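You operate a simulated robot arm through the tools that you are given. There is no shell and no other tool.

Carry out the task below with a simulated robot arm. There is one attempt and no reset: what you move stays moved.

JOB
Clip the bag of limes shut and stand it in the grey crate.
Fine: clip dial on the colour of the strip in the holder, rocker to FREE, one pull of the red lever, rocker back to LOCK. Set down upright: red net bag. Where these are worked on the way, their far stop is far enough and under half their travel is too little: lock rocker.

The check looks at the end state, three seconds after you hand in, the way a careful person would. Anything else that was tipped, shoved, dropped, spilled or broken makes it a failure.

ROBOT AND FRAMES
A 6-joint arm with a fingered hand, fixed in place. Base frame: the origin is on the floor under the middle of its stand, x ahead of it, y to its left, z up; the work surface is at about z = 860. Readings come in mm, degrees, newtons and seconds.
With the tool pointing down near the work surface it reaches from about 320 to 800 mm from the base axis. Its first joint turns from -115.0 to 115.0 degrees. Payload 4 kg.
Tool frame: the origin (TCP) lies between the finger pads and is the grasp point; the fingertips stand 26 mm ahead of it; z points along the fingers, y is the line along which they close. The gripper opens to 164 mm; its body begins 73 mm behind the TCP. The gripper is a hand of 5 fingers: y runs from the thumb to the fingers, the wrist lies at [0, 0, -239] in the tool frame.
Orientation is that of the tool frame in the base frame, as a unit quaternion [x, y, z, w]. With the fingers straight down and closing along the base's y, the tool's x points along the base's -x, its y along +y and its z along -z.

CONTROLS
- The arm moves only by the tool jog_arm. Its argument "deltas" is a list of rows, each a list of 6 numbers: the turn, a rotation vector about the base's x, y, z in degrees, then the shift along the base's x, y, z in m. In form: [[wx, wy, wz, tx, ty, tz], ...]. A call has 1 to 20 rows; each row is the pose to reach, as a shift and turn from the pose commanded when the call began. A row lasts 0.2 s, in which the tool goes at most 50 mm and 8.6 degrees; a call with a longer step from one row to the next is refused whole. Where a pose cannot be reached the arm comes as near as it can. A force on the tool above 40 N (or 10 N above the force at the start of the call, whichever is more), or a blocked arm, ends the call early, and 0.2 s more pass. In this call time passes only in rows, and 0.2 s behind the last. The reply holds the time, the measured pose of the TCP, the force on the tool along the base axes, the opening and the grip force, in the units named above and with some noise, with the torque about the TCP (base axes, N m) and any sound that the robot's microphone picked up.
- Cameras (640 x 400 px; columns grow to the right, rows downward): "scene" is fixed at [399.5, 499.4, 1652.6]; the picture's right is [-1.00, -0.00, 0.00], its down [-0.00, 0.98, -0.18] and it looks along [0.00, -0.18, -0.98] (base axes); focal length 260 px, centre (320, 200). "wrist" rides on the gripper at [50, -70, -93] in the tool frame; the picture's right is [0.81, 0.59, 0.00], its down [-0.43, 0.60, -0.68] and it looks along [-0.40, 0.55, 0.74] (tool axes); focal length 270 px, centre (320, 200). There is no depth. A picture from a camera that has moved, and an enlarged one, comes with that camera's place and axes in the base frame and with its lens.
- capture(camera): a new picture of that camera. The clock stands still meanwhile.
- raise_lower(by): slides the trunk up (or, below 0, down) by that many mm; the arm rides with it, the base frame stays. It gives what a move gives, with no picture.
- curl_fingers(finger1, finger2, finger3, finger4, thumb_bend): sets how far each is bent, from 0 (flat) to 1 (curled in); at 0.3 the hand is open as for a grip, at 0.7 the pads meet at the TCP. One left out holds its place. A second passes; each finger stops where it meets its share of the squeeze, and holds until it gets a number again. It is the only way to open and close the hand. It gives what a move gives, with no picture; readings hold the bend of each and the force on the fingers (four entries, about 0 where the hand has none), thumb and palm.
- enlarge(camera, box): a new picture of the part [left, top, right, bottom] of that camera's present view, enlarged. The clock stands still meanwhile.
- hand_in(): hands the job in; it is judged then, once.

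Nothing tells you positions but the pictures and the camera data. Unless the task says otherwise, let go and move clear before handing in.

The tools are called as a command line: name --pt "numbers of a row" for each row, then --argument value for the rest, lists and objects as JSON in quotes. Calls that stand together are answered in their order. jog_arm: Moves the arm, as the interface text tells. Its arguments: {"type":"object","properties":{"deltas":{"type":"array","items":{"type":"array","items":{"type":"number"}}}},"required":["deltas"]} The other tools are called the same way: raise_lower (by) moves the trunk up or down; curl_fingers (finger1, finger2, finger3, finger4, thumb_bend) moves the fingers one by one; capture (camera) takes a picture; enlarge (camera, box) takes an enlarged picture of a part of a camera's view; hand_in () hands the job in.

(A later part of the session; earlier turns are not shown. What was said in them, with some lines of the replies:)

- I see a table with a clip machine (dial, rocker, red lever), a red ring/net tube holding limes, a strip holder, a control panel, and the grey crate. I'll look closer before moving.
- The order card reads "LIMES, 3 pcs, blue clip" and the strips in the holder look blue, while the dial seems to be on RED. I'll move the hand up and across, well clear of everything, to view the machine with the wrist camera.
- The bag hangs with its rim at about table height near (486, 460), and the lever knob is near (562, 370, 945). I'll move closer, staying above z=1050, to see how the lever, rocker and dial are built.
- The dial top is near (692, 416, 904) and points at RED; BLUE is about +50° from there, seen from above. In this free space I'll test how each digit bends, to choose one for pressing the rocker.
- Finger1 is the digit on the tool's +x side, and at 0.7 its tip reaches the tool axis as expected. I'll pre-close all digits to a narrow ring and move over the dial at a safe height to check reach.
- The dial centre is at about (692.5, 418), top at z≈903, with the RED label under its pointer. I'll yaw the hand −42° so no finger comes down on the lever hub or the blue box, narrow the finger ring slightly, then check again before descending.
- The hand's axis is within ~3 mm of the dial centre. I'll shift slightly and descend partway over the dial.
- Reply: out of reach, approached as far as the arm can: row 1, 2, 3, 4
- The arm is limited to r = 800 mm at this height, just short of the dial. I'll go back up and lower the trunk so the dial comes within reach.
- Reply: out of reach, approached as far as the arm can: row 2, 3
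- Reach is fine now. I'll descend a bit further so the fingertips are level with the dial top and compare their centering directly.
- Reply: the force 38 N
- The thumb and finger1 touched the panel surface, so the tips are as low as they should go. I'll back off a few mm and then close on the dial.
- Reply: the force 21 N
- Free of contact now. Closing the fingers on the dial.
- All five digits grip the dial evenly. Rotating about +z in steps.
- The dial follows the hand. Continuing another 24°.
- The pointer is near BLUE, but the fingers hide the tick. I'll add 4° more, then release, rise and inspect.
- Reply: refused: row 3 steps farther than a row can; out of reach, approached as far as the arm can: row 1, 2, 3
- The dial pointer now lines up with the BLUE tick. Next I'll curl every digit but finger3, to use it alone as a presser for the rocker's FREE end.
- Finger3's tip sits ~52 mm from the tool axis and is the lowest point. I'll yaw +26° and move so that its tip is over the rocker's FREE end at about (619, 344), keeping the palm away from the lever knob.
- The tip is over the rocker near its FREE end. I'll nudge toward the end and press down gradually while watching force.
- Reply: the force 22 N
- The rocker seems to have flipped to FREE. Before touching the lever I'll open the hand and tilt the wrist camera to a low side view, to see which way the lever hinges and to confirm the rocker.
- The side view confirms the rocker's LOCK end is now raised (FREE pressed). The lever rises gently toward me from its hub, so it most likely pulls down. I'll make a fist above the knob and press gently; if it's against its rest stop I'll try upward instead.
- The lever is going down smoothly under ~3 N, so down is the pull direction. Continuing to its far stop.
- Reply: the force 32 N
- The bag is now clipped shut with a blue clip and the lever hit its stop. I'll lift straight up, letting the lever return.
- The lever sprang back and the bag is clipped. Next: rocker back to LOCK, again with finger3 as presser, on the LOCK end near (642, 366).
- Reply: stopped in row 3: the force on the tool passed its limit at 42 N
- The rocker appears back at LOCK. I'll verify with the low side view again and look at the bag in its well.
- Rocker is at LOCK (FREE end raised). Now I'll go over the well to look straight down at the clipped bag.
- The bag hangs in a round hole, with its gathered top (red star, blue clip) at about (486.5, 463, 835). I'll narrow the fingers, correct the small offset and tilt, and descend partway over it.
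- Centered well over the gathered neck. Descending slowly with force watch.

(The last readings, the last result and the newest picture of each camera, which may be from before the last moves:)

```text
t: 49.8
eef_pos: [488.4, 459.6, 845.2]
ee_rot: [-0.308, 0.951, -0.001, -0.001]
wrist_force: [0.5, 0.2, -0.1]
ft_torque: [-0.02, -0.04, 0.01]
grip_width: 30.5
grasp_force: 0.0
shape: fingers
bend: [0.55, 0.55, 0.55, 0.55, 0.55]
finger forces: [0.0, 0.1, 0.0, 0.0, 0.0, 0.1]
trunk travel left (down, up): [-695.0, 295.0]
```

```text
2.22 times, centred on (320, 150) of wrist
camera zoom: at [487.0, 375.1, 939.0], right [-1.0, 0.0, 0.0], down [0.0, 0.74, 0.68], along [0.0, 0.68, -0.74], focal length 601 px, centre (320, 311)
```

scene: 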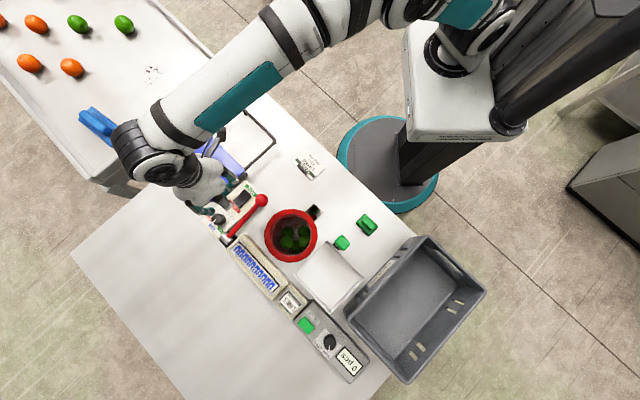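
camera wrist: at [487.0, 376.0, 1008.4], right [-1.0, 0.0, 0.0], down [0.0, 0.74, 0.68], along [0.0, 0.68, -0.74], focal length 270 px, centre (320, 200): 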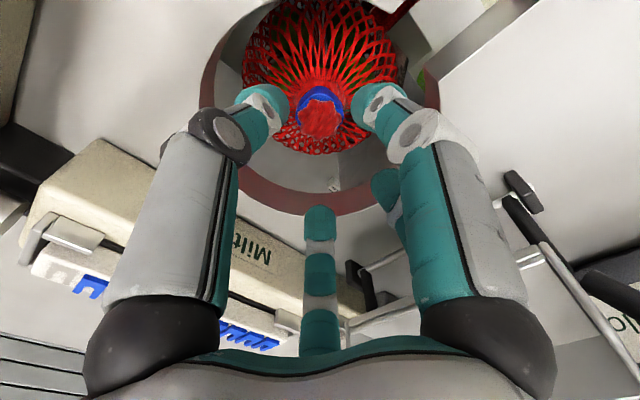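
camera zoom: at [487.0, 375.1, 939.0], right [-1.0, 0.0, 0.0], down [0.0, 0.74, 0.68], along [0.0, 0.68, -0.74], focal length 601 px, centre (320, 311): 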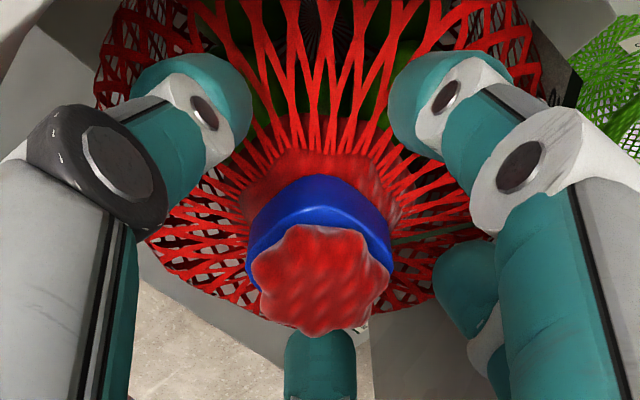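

jog_arm --pt "0 0 0 0 0.001 -0.003" --pt "0 0 0 0 0.001 -0.006"

curl_fingers --finger1 0.72 --finger2 0.72 --finger3 0.72 --finger4 0.72 --thumb_bend 0.72

enlarge --camera "wrist" --box '[220, 60, 420, 240]'

```text
t: 50.4
eef_pos: [487.0, 463.2, 838.4]
ee_rot: [-0.309, 0.951, -0.001, -0.001]
wrist_force: [-0.7, -1.6, -0.1]
ft_torque: [0.01, -0.02, -0.02]
grip_width: 30.1
grasp_force: 0.0
shape: fingers
bend: [0.55, 0.55, 0.55, 0.55, 0.55]
finger forces: [0.1, 0.0, 0.1, 0.1, 0.0, 0.1]
trunk travel left (down, up): [-695.0, 295.0]
```

```text
t: 51.4
eef_pos: [487.8, 462.0, 843.0]
ee_rot: [-0.308, 0.951, 0.001, 0.003]
wrist_force: [7.2, -2.3, 39.2]
ft_torque: [-0.03, -0.3, 0.07]
grip_width: 9.7
grasp_force: 32.8
shape: fingers
bend: [0.62, 0.63, 0.64, 0.64, 0.65]
finger forces: [10.6, 9.1, 12.6, 16.9, 16.5, 0.0]
trunk travel left (down, up): [-695.0, 295.0]
```

```text
2.22 times, centred on (320, 150) of wrist
camera zoom: at [486.8, 376.5, 937.0], right [-1.0, 0.0, -0.01], down [0.0, 0.73, 0.68], along [0.0, 0.68, -0.73], focal length 601 px, centre (320, 311)
```

zoom: 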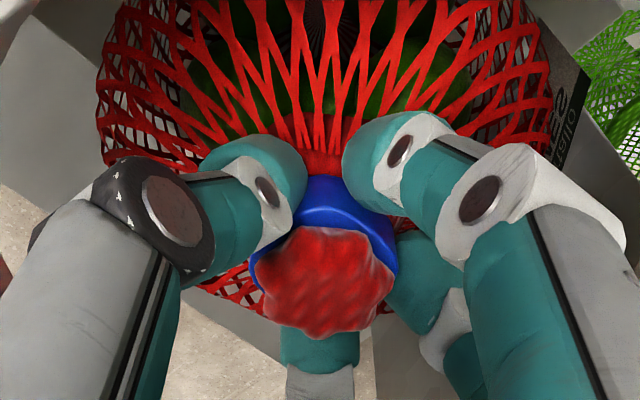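

The fingers have closed around the neck just under the blue clip. Lifting slowly straight up.

jog_arm --pt "0 0 0 0 0 0.004" --pt "0 0 0 0 0 0.01" --pt "0 0 0 0 0 0.018" --pt "0 0 0 0 0 0.028" --pt "0 0 0 0 0 0.04"

enlarge --camera "wrist" --box '[220, 0, 440, 240]'

enlarge --camera "scene" --box '[240, 180, 350, 280]'

```text
t: 52.6
eef_pos: [488.1, 462.1, 878.5]
ee_rot: [-0.309, 0.951, -0.001, 0.0]
wrist_force: [0.4, -0.3, -3.5]
ft_torque: [-0.01, -0.01, 0.0]
grip_width: 7.9
grasp_force: 18.0
shape: fingers
bend: [0.63, 0.63, 0.64, 0.65, 0.66]
finger forces: [7.1, 7.4, 6.2, 7.7, 8.6, 0.0]
trunk travel left (down, up): [-695.0, 295.0]
```

```text
1.67 times, centred on (330, 120) of wrist
camera zoom: at [486.8, 376.6, 973.2], right [-1.0, 0.0, 0.0], down [0.0, 0.74, 0.68], along [0.0, 0.68, -0.74], focal length 450 px, centre (303, 333)
```

zoom: 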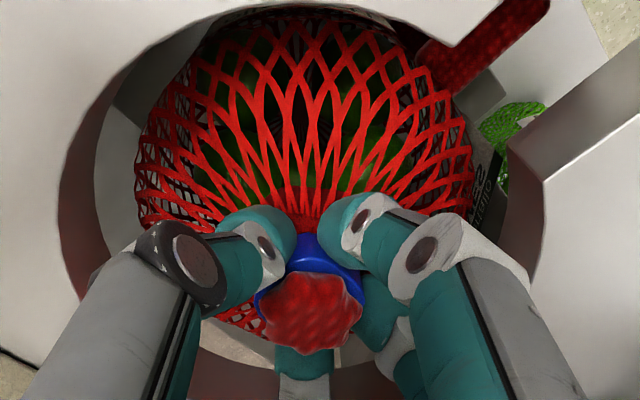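

```text
4.00 times, centred on (295, 230) of scene
camera zoom: at [399.5, 499.4, 1652.6], right [-1.0, 0.0, 0.0], down [0.0, 0.98, -0.18], along [0.0, -0.18, -0.98], focal length 1038 px, centre (420, 80)
```

zoom: 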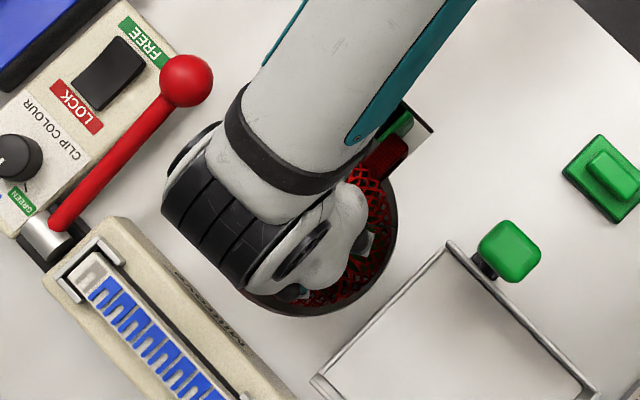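

The bag came up cleanly (about 3.5 N). Continuing straight up out of the hole.

jog_arm --pt "0 0 0 0 0 0.015" --pt "0 0 0 0 0 0.035" --pt "0 0 0 0 0 0.06" --pt "0 0 0 0 0 0.085" --pt "0 0 0 0 0 0.11" --pt "0 0 0 0 0 0.135" --pt "0 0 0 0 0 0.16" --pt "0 0 0 0 0 0.18" --pt "0 0 0 0 0 0.195"

capture --camera "scene"

capture --camera "wrist"

```text
t: 54.6
eef_pos: [486.9, 462.4, 1077.0]
ee_rot: [-0.309, 0.951, -0.001, 0.0]
wrist_force: [0.3, -0.5, -2.7]
ft_torque: [-0.05, 0.01, 0.0]
grip_width: 8.2
grasp_force: 18.2
shape: fingers
bend: [0.63, 0.63, 0.64, 0.65, 0.66]
finger forces: [6.6, 7.2, 6.1, 7.2, 8.8, 0.0]
trunk travel left (down, up): [-695.0, 295.0]
```

```text
taken
```

scene: 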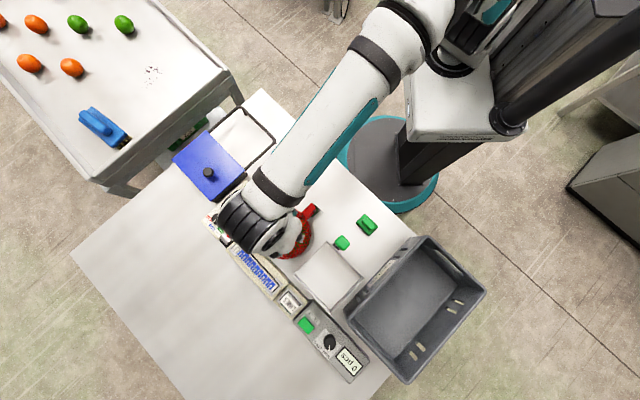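

```text
taken
camera wrist: at [486.5, 377.3, 1169.8], right [-1.0, 0.0, 0.0], down [0.0, 0.74, 0.68], along [0.0, 0.68, -0.74], focal length 270 px, centre (320, 200)
```

wrist: 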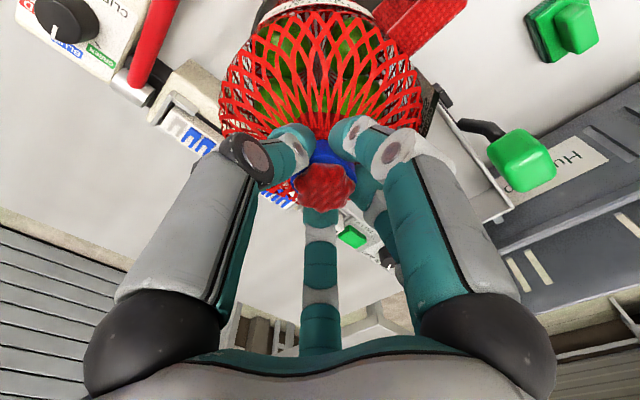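

The bag is free of the hole. I'll raise the trunk for clearance before crossing over to the crate.

raise_lower --by 130

enlarge --camera "scene" --box '[240, 180, 500, 390]'

capture --camera "wrist"

```text
t: 56.2
eef_pos: [487.1, 463.0, 1206.0]
ee_rot: [-0.309, 0.951, -0.001, 0.0]
wrist_force: [0.4, 0.2, -2.8]
ft_torque: [-0.04, 0.02, 0.02]
grip_width: 8.4
grasp_force: 18.3
shape: fingers
bend: [0.63, 0.63, 0.64, 0.65, 0.66]
finger forces: [6.7, 7.2, 6.1, 7.2, 8.8, 0.1]
trunk travel left (down, up): [-825.0, 165.0]
```

```text
1.90 times, centred on (370, 285) of scene
camera zoom: at [399.5, 499.4, 1652.6], right [-1.0, 0.0, 0.0], down [0.0, 0.98, -0.18], along [0.0, -0.18, -0.98], focal length 494 px, centre (225, 38)
```

zoom: 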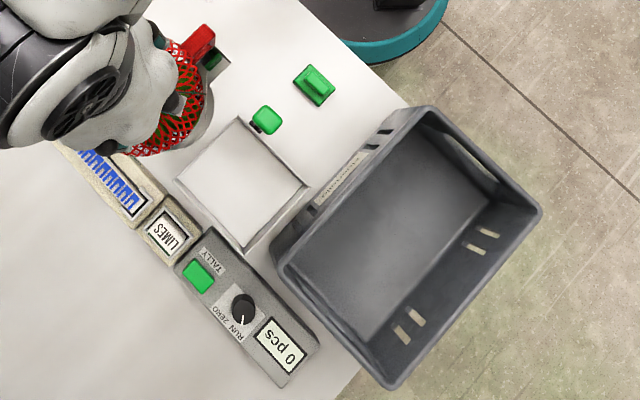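

```text
taken
camera wrist: at [486.6, 377.5, 1299.4], right [-1.0, 0.0, 0.0], down [0.0, 0.74, 0.68], along [0.0, 0.68, -0.74], focal length 270 px, centre (320, 200)
```

wrist: 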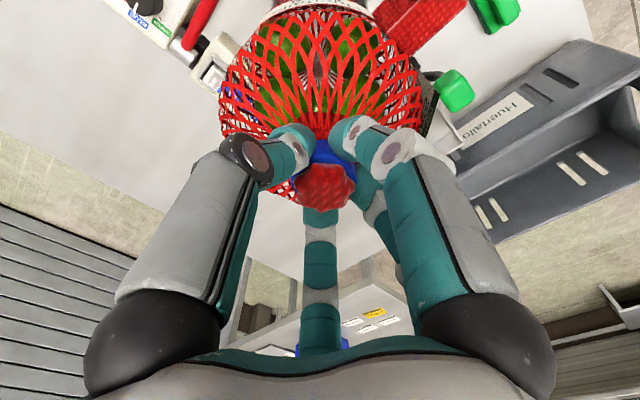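

enlarge --camera "wrist" --box '[200, 0, 460, 200]'

enlarge --camera "scene" --box '[260, 180, 350, 280]'

```text
2.00 times, centred on (330, 100) of wrist
camera zoom: at [486.6, 377.5, 1299.4], right [-1.0, 0.0, 0.0], down [0.0, 0.74, 0.68], along [0.0, 0.68, -0.74], focal length 541 px, centre (300, 400)
```

zoom: 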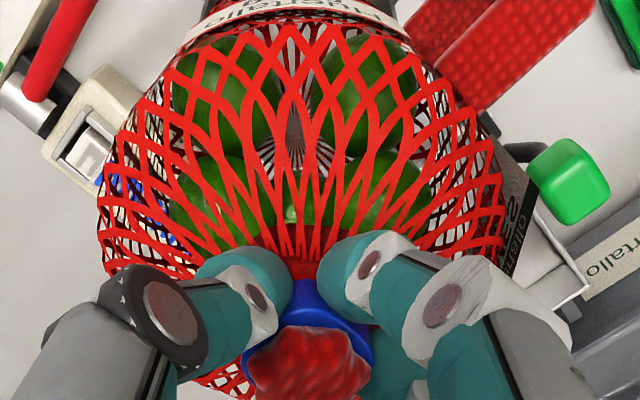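

```text
4.00 times, centred on (305, 230) of scene
camera zoom: at [399.5, 499.4, 1652.6], right [-1.0, 0.0, 0.0], down [0.0, 0.98, -0.18], along [0.0, -0.18, -0.98], focal length 1038 px, centre (380, 80)
```

zoom: 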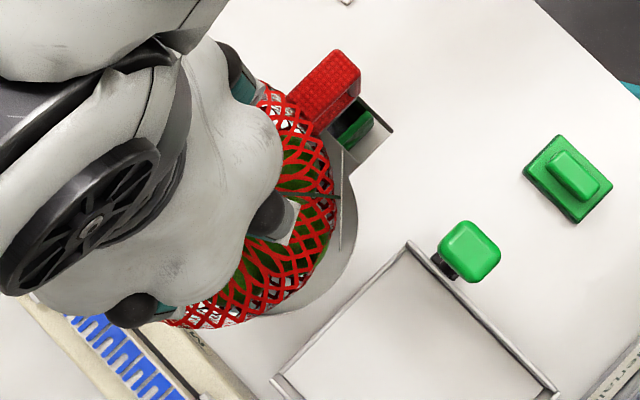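

enlarge --camera "scene" --box '[335, 225, 500, 390]'

enlarge --camera "wrist" --box '[420, 20, 640, 280]'

```text
2.42 times, centred on (418, 308) of scene
camera zoom: at [399.5, 499.4, 1652.6], right [-1.0, 0.0, 0.0], down [0.0, 0.98, -0.18], along [0.0, -0.18, -0.98], focal length 629 px, centre (84, -61)
```

zoom: 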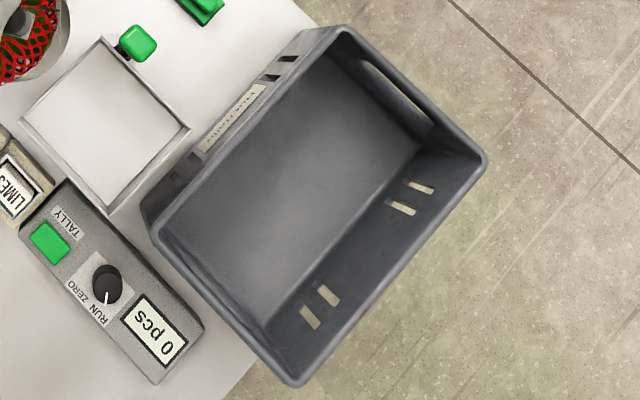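

```text
1.54 times, centred on (530, 150) of wrist
camera zoom: at [486.6, 377.5, 1299.4], right [-1.0, 0.0, 0.0], down [0.0, 0.74, 0.68], along [0.0, 0.68, -0.74], focal length 416 px, centre (-3, 277)
```

zoom: 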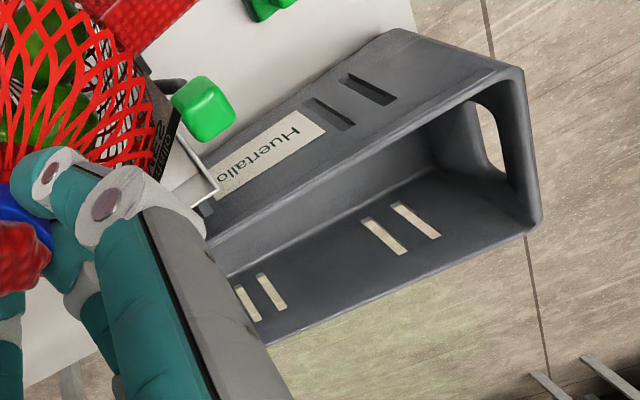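

The crate sits on the table corner: rim at about z≈962, floor centre about (156, 645), with its long axis along the bag's tab direction, so I'll keep the yaw. I'll raise a little more and carry the bag over at an even pace.

raise_lower --by 60

jog_arm --pt "0 0 0 -0.012 0.007 0" --pt "0 0 0 -0.034 0.0205 0" --pt "0 0 0 -0.06 0.036 0" --pt "0 0 0 -0.088 0.053 0" --pt "0 0 0 -0.116 0.07 0" --pt "0 0 0 -0.144 0.087 0" --pt "0 0 0 -0.172 0.104 0" --pt "0 0 0 -0.2 0.121 0" --pt "0 0 0 -0.228 0.138 0" --pt "0 0 0 -0.256 0.154 0" --pt "0 0 0 -0.28 0.169 0" --pt "0 0 0 -0.3 0.181 0" --pt "0 0 0 -0.313 0.189 0" --pt "0 0 0 -0.32 0.193 0"

capture --camera "scene"

capture --camera "wrist"

```text
t: 57.2
eef_pos: [486.9, 462.7, 1266.3]
ee_rot: [-0.309, 0.951, -0.001, -0.001]
wrist_force: [0.3, -0.7, -2.8]
ft_torque: [0.0, -0.02, -0.02]
grip_width: 8.2
grasp_force: 18.2
shape: fingers
bend: [0.63, 0.63, 0.64, 0.65, 0.66]
finger forces: [6.7, 7.1, 6.2, 7.3, 8.8, 0.0]
trunk travel left (down, up): [-885.0, 105.0]
```

```text
t: 60.2
eef_pos: [166.5, 657.6, 1265.5]
ee_rot: [-0.309, 0.951, -0.002, -0.001]
wrist_force: [-0.4, -0.7, -2.6]
ft_torque: [-0.02, 0.0, 0.01]
grip_width: 8.1
grasp_force: 18.2
shape: fingers
bend: [0.63, 0.63, 0.64, 0.65, 0.66]
finger forces: [6.4, 7.2, 6.3, 6.9, 8.9, 0.1]
trunk travel left (down, up): [-885.0, 105.0]
```

```text
taken
```

scene: 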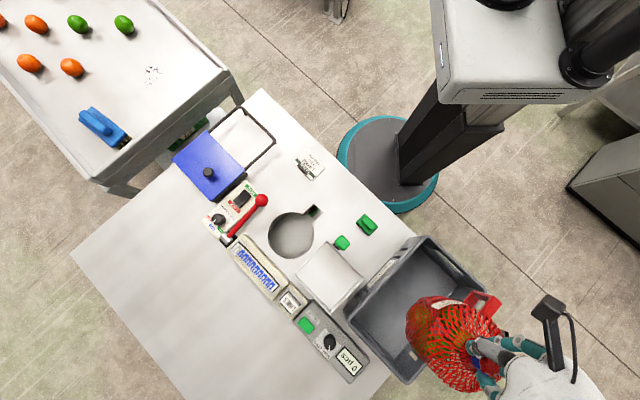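

```text
taken
camera wrist: at [165.1, 572.1, 1359.3], right [-1.0, 0.0, 0.0], down [0.0, 0.74, 0.68], along [0.0, 0.68, -0.74], focal length 270 px, centre (320, 200)
```

wrist: 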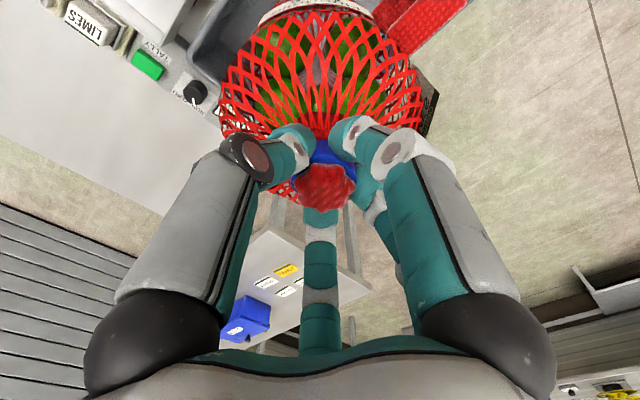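

enlarge --camera "scene" --box '[340, 220, 540, 400]'

enlarge --camera "scene" --box '[180, 150, 360, 300]'

```text
2.22 times, centred on (440, 310) of scene
camera zoom: at [399.5, 499.4, 1652.6], right [-1.0, 0.0, 0.0], down [0.0, 0.98, -0.18], along [0.0, -0.18, -0.98], focal length 577 px, centre (53, -44)
```

zoom: 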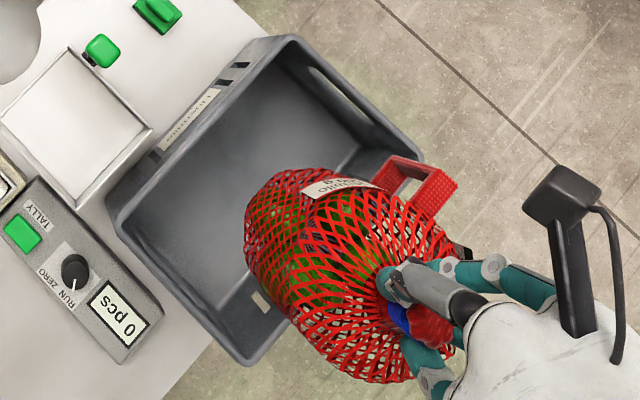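

```text
2.67 times, centred on (270, 225) of scene
camera zoom: at [399.5, 499.4, 1652.6], right [-1.0, 0.0, 0.0], down [0.0, 0.98, -0.18], along [0.0, -0.18, -0.98], focal length 692 px, centre (453, 133)
```

zoom: 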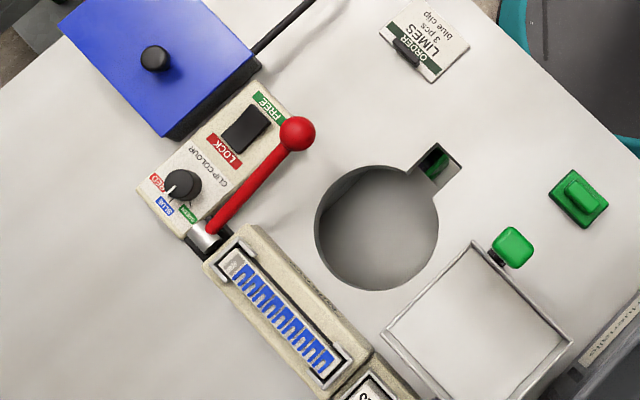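

The bag hangs upright over the crate with its handle loop along the crate's long axis. Its bottom is about 205 mm below the TCP, so floor contact should be near TCP z≈1070. Lowering partway first.

jog_arm --pt "0 0 0 0 0 -0.01" --pt "0 0 0 0 0 -0.03" --pt "0 0 0 0 0 -0.05" --pt "0 0 0 0 0 -0.07" --pt "0 0 0 0 0 -0.09" --pt "0 0 0 0 0 -0.11" --pt "0 0 0 0 0 -0.125" --pt "0 0 0 0 0 -0.135"

enlarge --camera "scene" --box '[340, 220, 540, 400]'

capture --camera "wrist"

```text
t: 62.0
eef_pos: [167.3, 656.0, 1130.2]
ee_rot: [-0.309, 0.951, -0.001, -0.001]
wrist_force: [0.0, 0.4, -3.5]
ft_torque: [0.01, 0.0, 0.01]
grip_width: 7.9
grasp_force: 17.9
shape: fingers
bend: [0.63, 0.63, 0.64, 0.65, 0.66]
finger forces: [6.2, 7.1, 6.4, 6.6, 9.0, 0.0]
trunk travel left (down, up): [-885.0, 105.0]
```

```text
2.22 times, centred on (440, 310) of scene
camera zoom: at [399.5, 499.4, 1652.6], right [-1.0, 0.0, 0.0], down [0.0, 0.98, -0.18], along [0.0, -0.18, -0.98], focal length 577 px, centre (53, -44)
```

zoom: 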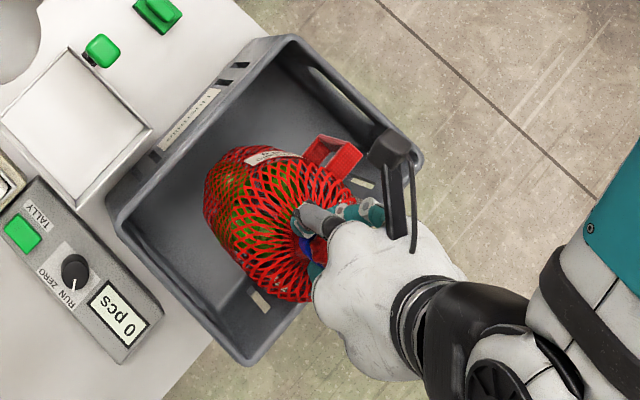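

```text
taken
camera wrist: at [166.8, 570.0, 1224.2], right [-1.0, 0.0, 0.0], down [0.0, 0.74, 0.68], along [0.0, 0.68, -0.74], focal length 270 px, centre (320, 200)
```

wrist: 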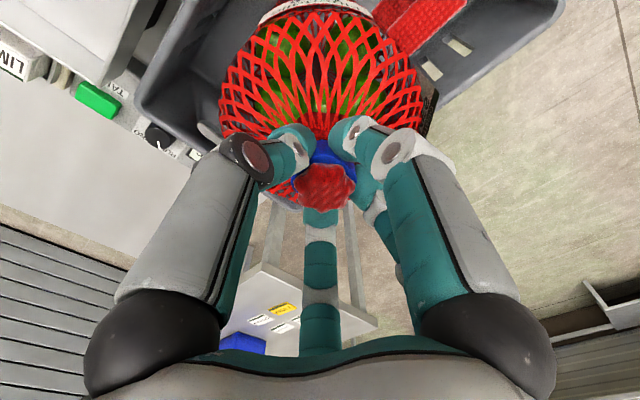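

The bag is centered in the crate with clearance on all sides. Lowering further, then finely until the weight transfers.

jog_arm --pt "0 0 0 0 0 -0.01" --pt "0 0 0 0 0 -0.02" --pt "0 0 0 0 0 -0.028" --pt "0 0 0 0 0 -0.034"

enlarge --camera "scene" --box '[340, 220, 540, 400]'

```text
t: 63.0
eef_pos: [167.3, 655.9, 1097.2]
ee_rot: [-0.309, 0.951, -0.001, 0.0]
wrist_force: [-0.4, 0.0, -2.7]
ft_torque: [0.02, -0.01, 0.0]
grip_width: 8.0
grasp_force: 17.0
shape: fingers
bend: [0.63, 0.63, 0.64, 0.65, 0.66]
finger forces: [6.2, 7.4, 6.4, 6.7, 9.0, 0.1]
trunk travel left (down, up): [-885.0, 105.0]
```

```text
2.22 times, centred on (440, 310) of scene
camera zoom: at [399.5, 499.4, 1652.6], right [-1.0, 0.0, 0.0], down [0.0, 0.98, -0.18], along [0.0, -0.18, -0.98], focal length 577 px, centre (53, -44)
```

zoom: 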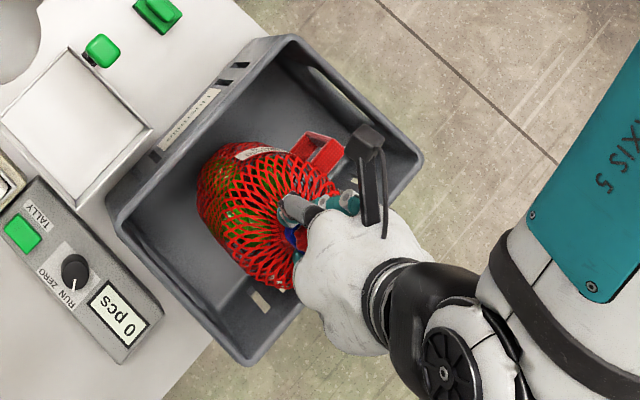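

jog_arm --pt "0 0 0 0 0 -0.004" --pt "0 0 0 0 0 -0.008" --pt "0 0 0 0 0 -0.012" --pt "0 0 0 0 0 -0.016"

```text
t: 64.0
eef_pos: [167.9, 655.8, 1080.3]
ee_rot: [-0.309, 0.951, -0.001, 0.0]
wrist_force: [0.6, -0.1, -3.2]
ft_torque: [0.01, 0.0, 0.02]
grip_width: 8.0
grasp_force: 18.3
shape: fingers
bend: [0.63, 0.63, 0.64, 0.65, 0.66]
finger forces: [6.4, 7.2, 6.4, 6.7, 9.1, 0.0]
trunk travel left (down, up): [-885.0, 105.0]
```

jog_arm --pt "0 0 0 0 0 -0.004" --pt "0 0 0 0 0 -0.008" --pt "0 0 0 0 0 -0.012"

```text
t: 64.8
eef_pos: [167.8, 656.3, 1068.2]
ee_rot: [-0.309, 0.951, -0.001, 0.0]
wrist_force: [-0.5, -0.3, -2.3]
ft_torque: [0.02, 0.03, 0.01]
grip_width: 7.9
grasp_force: 18.6
shape: fingers
bend: [0.63, 0.63, 0.64, 0.65, 0.66]
finger forces: [6.9, 7.3, 6.5, 6.4, 9.2, 0.0]
trunk travel left (down, up): [-885.0, 105.0]
```

jog_arm --pt "0 0 0 0 0 -0.004" --pt "0 0 0 0 0 -0.008" --pt "0 0 0 0 0 -0.012"

enlarge --camera "scene" --box '[340, 220, 540, 400]'

```text
t: 65.6
eef_pos: [169.4, 658.5, 1067.5]
ee_rot: [-0.308, 0.952, 0.004, 0.003]
wrist_force: [5.7, -6.4, 22.1]
ft_torque: [-0.55, 0.19, 0.11]
grip_width: 7.7
grasp_force: 29.1
shape: fingers
bend: [0.62, 0.63, 0.65, 0.64, 0.66]
finger forces: [22.4, 8.7, 5.9, 9.7, 12.6, 0.1]
trunk travel left (down, up): [-885.0, 105.0]
stopped in row 3: the force on the tool passed its limit at 44 N (the readings are from after the stop); the commanded pose is now the measured one
```

```text
2.22 times, centred on (440, 310) of scene
camera zoom: at [399.5, 499.4, 1652.6], right [-1.0, 0.0, 0.0], down [0.0, 0.98, -0.18], along [0.0, -0.18, -0.98], focal length 577 px, centre (53, -44)
```

zoom: 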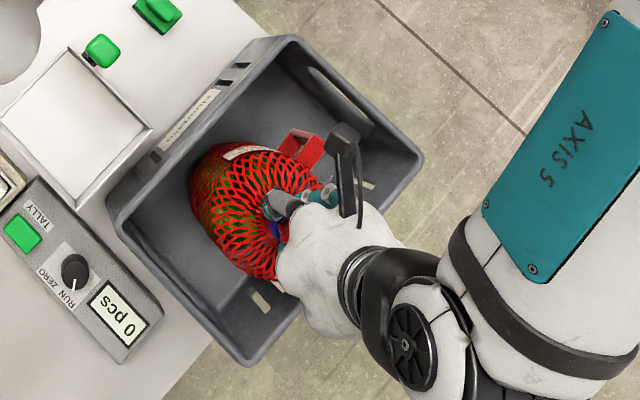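

The bag reached the crate floor. I'll back off a couple of mm to relieve the push so it stands freely before releasing.

jog_arm --pt "-0.5 0.2 0.1 -0.001 -0.0015 0.0015"

```text
t: 66.0
eef_pos: [168.4, 656.1, 1066.8]
ee_rot: [-0.309, 0.951, 0.0, -0.001]
wrist_force: [8.7, -1.5, 17.3]
ft_torque: [0.0, -0.24, 0.03]
grip_width: 7.3
grasp_force: 27.7
shape: fingers
bend: [0.62, 0.63, 0.65, 0.64, 0.66]
finger forces: [9.1, 8.8, 9.0, 16.8, 11.9, 0.1]
trunk travel left (down, up): [-885.0, 105.0]
```

jog_arm --pt "0 0 0 0.0005 0 0.002"

```text
t: 66.4
eef_pos: [166.8, 656.8, 1066.6]
ee_rot: [-0.308, 0.951, -0.002, -0.001]
wrist_force: [4.1, -1.2, 10.1]
ft_torque: [0.1, -0.06, -0.01]
grip_width: 8.0
grasp_force: 24.9
shape: fingers
bend: [0.63, 0.63, 0.65, 0.64, 0.66]
finger forces: [6.4, 9.7, 9.3, 11.5, 11.6, 0.0]
trunk travel left (down, up): [-885.0, 105.0]
```

jog_arm --pt "0 0 0 0.0005 0 0.002"

```text
t: 66.8
eef_pos: [165.7, 656.5, 1066.8]
ee_rot: [-0.31, 0.951, -0.002, -0.002]
wrist_force: [-0.1, -0.3, 0.6]
ft_torque: [0.08, 0.03, -0.01]
grip_width: 7.7
grasp_force: 20.1
shape: fingers
bend: [0.63, 0.63, 0.65, 0.64, 0.66]
finger forces: [6.0, 8.7, 8.5, 7.3, 9.9, 0.0]
trunk travel left (down, up): [-885.0, 105.0]
```

The load is now near zero, so the bag stands on the floor. Opening the fingers gently and evenly.

curl_fingers --finger1 0.6 --finger2 0.6 --finger3 0.6 --finger4 0.6 --thumb_bend 0.6

curl_fingers --finger1 0.5 --finger2 0.5 --finger3 0.5 --finger4 0.5 --thumb_bend 0.5

enlarge --camera "wrist" --box '[200, 20, 440, 240]'

enlarge --camera "scene" --box '[340, 220, 540, 400]'

```text
t: 67.8
eef_pos: [167.8, 657.2, 1069.3]
ee_rot: [-0.309, 0.951, -0.001, -0.002]
wrist_force: [-0.1, 0.0, -0.3]
ft_torque: [-0.04, 0.0, -0.01]
grip_width: 17.2
grasp_force: 0.1
shape: fingers
bend: [0.6, 0.6, 0.6, 0.6, 0.6]
finger forces: [0.1, 0.0, 0.0, 0.0, 0.0, 0.0]
trunk travel left (down, up): [-885.0, 105.0]
```

```text
t: 68.8
eef_pos: [168.7, 657.6, 1068.3]
ee_rot: [-0.309, 0.951, -0.001, -0.001]
wrist_force: [0.2, -0.2, -0.9]
ft_torque: [0.02, -0.02, 0.03]
grip_width: 41.9
grasp_force: 0.0
shape: fingers
bend: [0.5, 0.5, 0.5, 0.5, 0.5]
finger forces: [0.1, 0.1, 0.0, 0.1, 0.0, 0.0]
trunk travel left (down, up): [-885.0, 105.0]
```

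```text
1.82 times, centred on (320, 130) of wrist
camera zoom: at [167.4, 572.7, 1162.4], right [-1.0, 0.0, 0.0], down [0.0, 0.74, 0.68], along [0.0, 0.68, -0.74], focal length 491 px, centre (320, 327)
```

zoom: 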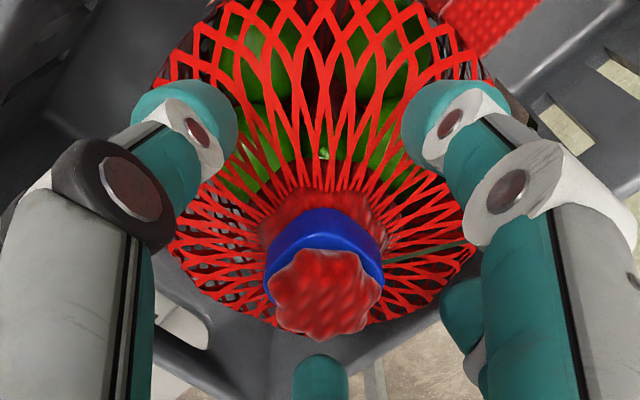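

```text
2.22 times, centred on (440, 310) of scene
camera zoom: at [399.5, 499.4, 1652.6], right [-1.0, 0.0, 0.0], down [0.0, 0.98, -0.18], along [0.0, -0.18, -0.98], focal length 577 px, centre (53, -44)
```

zoom: 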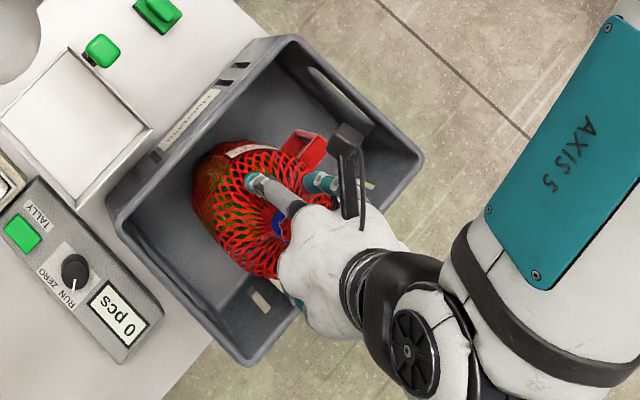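

The bag stands on its own. Raising the hand straight up and clear.

jog_arm --pt "0 0 0 0 0 0.01" --pt "0 0 0 0 0 0.025" --pt "0 0 0 0 0 0.045" --pt "0 0 0 0 0 0.07" --pt "0 0 0 0 0 0.1" --pt "0 0 0 0 0 0.13"

capture --camera "wrist"

jog_arm --pt "0 0 0 0.02 -0.02 0.02" --pt "0 0 0 0.05 -0.05 0.03" --pt "0 0 0 0.08 -0.08 0.03" --pt "0 0 0 0.11 -0.11 0.03" --pt "0 0 0 0.14 -0.14 0.03" --pt "0 0 0 0.17 -0.17 0.03" --pt "0 0 0 0.19 -0.2 0.03"

capture --camera "scene"

capture --camera "wrist"

```text
t: 70.2
eef_pos: [167.2, 659.9, 1199.8]
ee_rot: [-0.309, 0.951, 0.0, 0.0]
wrist_force: [-0.4, 0.4, 0.2]
ft_torque: [0.01, 0.05, 0.01]
grip_width: 41.6
grasp_force: 0.1
shape: fingers
bend: [0.5, 0.5, 0.5, 0.5, 0.5]
finger forces: [0.1, 0.0, 0.1, 0.0, 0.0, 0.0]
trunk travel left (down, up): [-885.0, 105.0]
```

```text
taken
camera wrist: at [167.4, 574.1, 1293.6], right [-1.0, 0.0, 0.0], down [0.0, 0.74, 0.68], along [0.0, 0.68, -0.74], focal length 270 px, centre (320, 200)
```

wrist: 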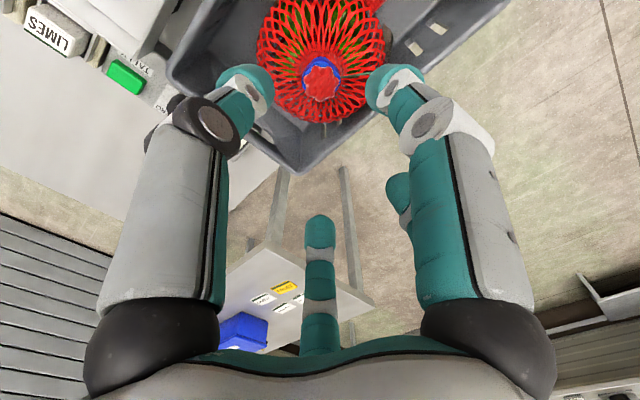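

```text
t: 71.8
eef_pos: [355.6, 457.8, 1228.0]
ee_rot: [-0.31, 0.951, -0.001, -0.001]
wrist_force: [0.1, 0.2, -1.2]
ft_torque: [0.02, 0.01, 0.01]
grip_width: 42.0
grasp_force: 0.1
shape: fingers
bend: [0.5, 0.5, 0.5, 0.5, 0.5]
finger forces: [0.0, 0.1, 0.1, 0.0, 0.0, 0.1]
trunk travel left (down, up): [-885.0, 105.0]
```

```text
taken
```

scene: 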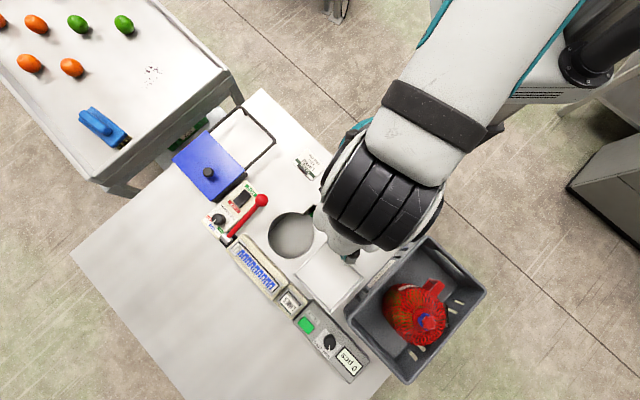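

```text
taken
camera wrist: at [355.7, 371.7, 1321.7], right [-1.0, 0.0, 0.0], down [0.0, 0.74, 0.68], along [0.0, 0.68, -0.74], focal length 270 px, centre (320, 200)
```

wrist: 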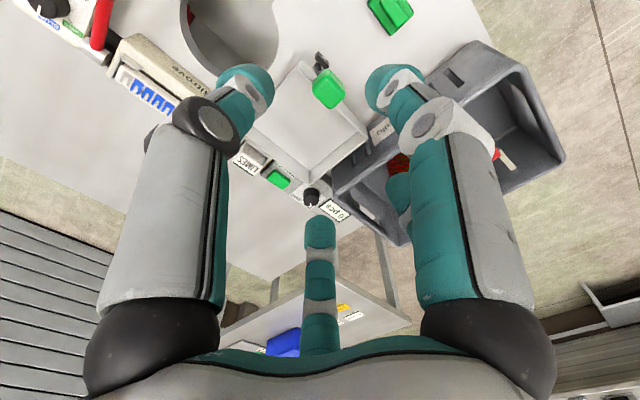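

enlarge --camera "scene" --box '[340, 230, 500, 390]'

enlarge --camera "scene" --box '[190, 170, 280, 250]'

enlarge --camera "scene" --box '[160, 90, 340, 250]'

```text
2.50 times, centred on (420, 310) of scene
camera zoom: at [399.5, 499.4, 1652.6], right [-1.0, 0.0, 0.0], down [0.0, 0.98, -0.18], along [0.0, -0.18, -0.98], focal length 649 px, centre (70, -75)
```

zoom: 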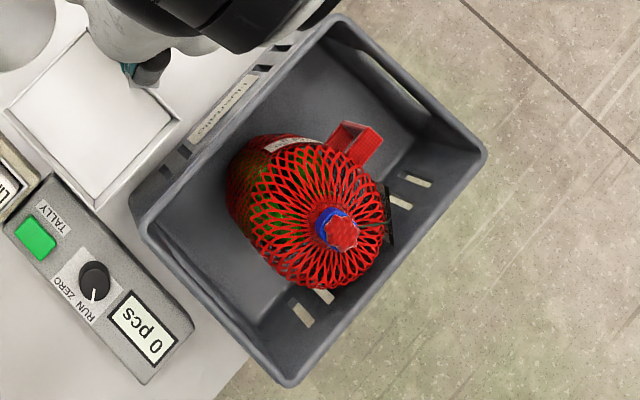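

```text
5.00 times, centred on (235, 210) of scene
camera zoom: at [399.5, 499.4, 1652.6], right [-1.0, 0.0, 0.0], down [0.0, 0.98, -0.18], along [0.0, -0.18, -0.98], focal length 1298 px, centre (745, 150)
```

zoom: 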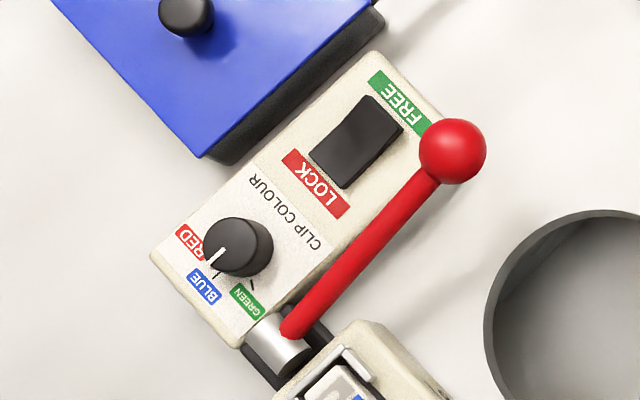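

```text
2.50 times, centred on (250, 170) of scene
camera zoom: at [399.5, 499.4, 1652.6], right [-1.0, 0.0, 0.0], down [0.0, 0.98, -0.18], along [0.0, -0.18, -0.98], focal length 649 px, centre (495, 275)
```

zoom: 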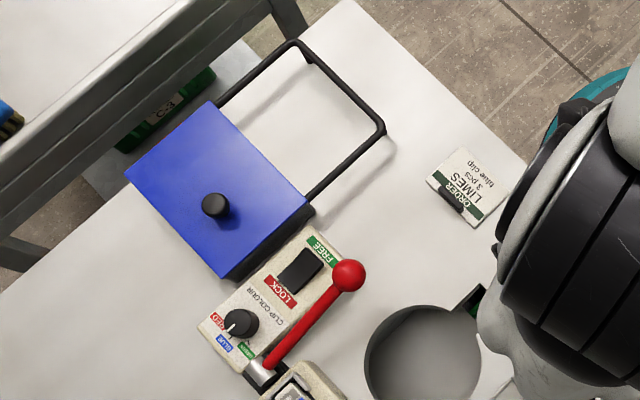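

enlarge --camera "scene" --box '[200, 205, 240, 240]'

enlarge --camera "scene" --box '[225, 180, 275, 215]'

```text
11.43 times, centred on (220, 222) of scene
camera zoom: at [399.5, 499.4, 1652.6], right [-1.0, 0.0, 0.0], down [0.0, 0.98, -0.18], along [0.0, -0.18, -0.98], focal length 2966 px, centre (1463, -57)
```

zoom: 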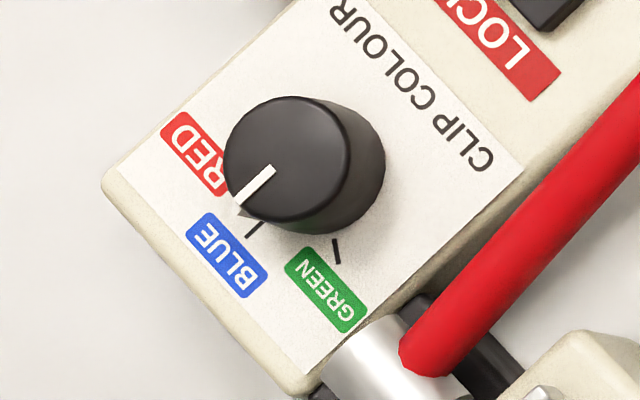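

```text
11.43 times, centred on (250, 198) of scene
camera zoom: at [399.5, 499.4, 1652.6], right [-1.0, 0.0, 0.0], down [0.0, 0.98, -0.18], along [0.0, -0.18, -0.98], focal length 2966 px, centre (1120, 229)
```

zoom: 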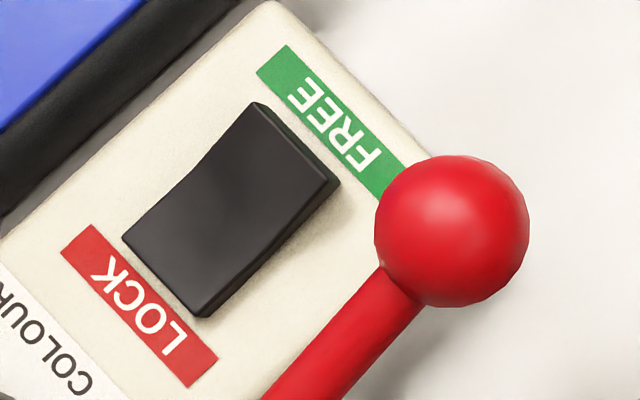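

The bag stands upright in the grey crate, shut with a blue clip. The dial points at BLUE, the rocker is at LOCK, the lever is back at rest, and nothing else appears to have moved. The hand is empty and clear, so I'm handing in.

hand_in

```text
The job is handed in.
```

The bag of limes is clipped shut with a blue clip and standing upright in the grey crate. I've handed the job in, but I don't have the result of the check.

- **Dial:** set to BLUE, matching the strips in the holder (it started on RED).
- **Rocker:** pressed to FREE, then back to LOCK after the pull.
- **Lever:** pulled once, down to its stop. It sprang back to rest on its own.
- **Bag:** lifted by the neck just under the clip, set down near the middle of the crate, then released.
- **Rest of the table:** in the last pictures nothing else had moved. The hand was empty and clear when I handed in.

The force passed the 40 N limit twice, and the arm stopped itself each time: pressing the rocker to LOCK (42 N) and setting the bag on the crate floor (44 N). I saw no damage either time.

The order card says "3 pcs", but the bag held five limes by my count. The job didn't mention a count, so I left them as they were.
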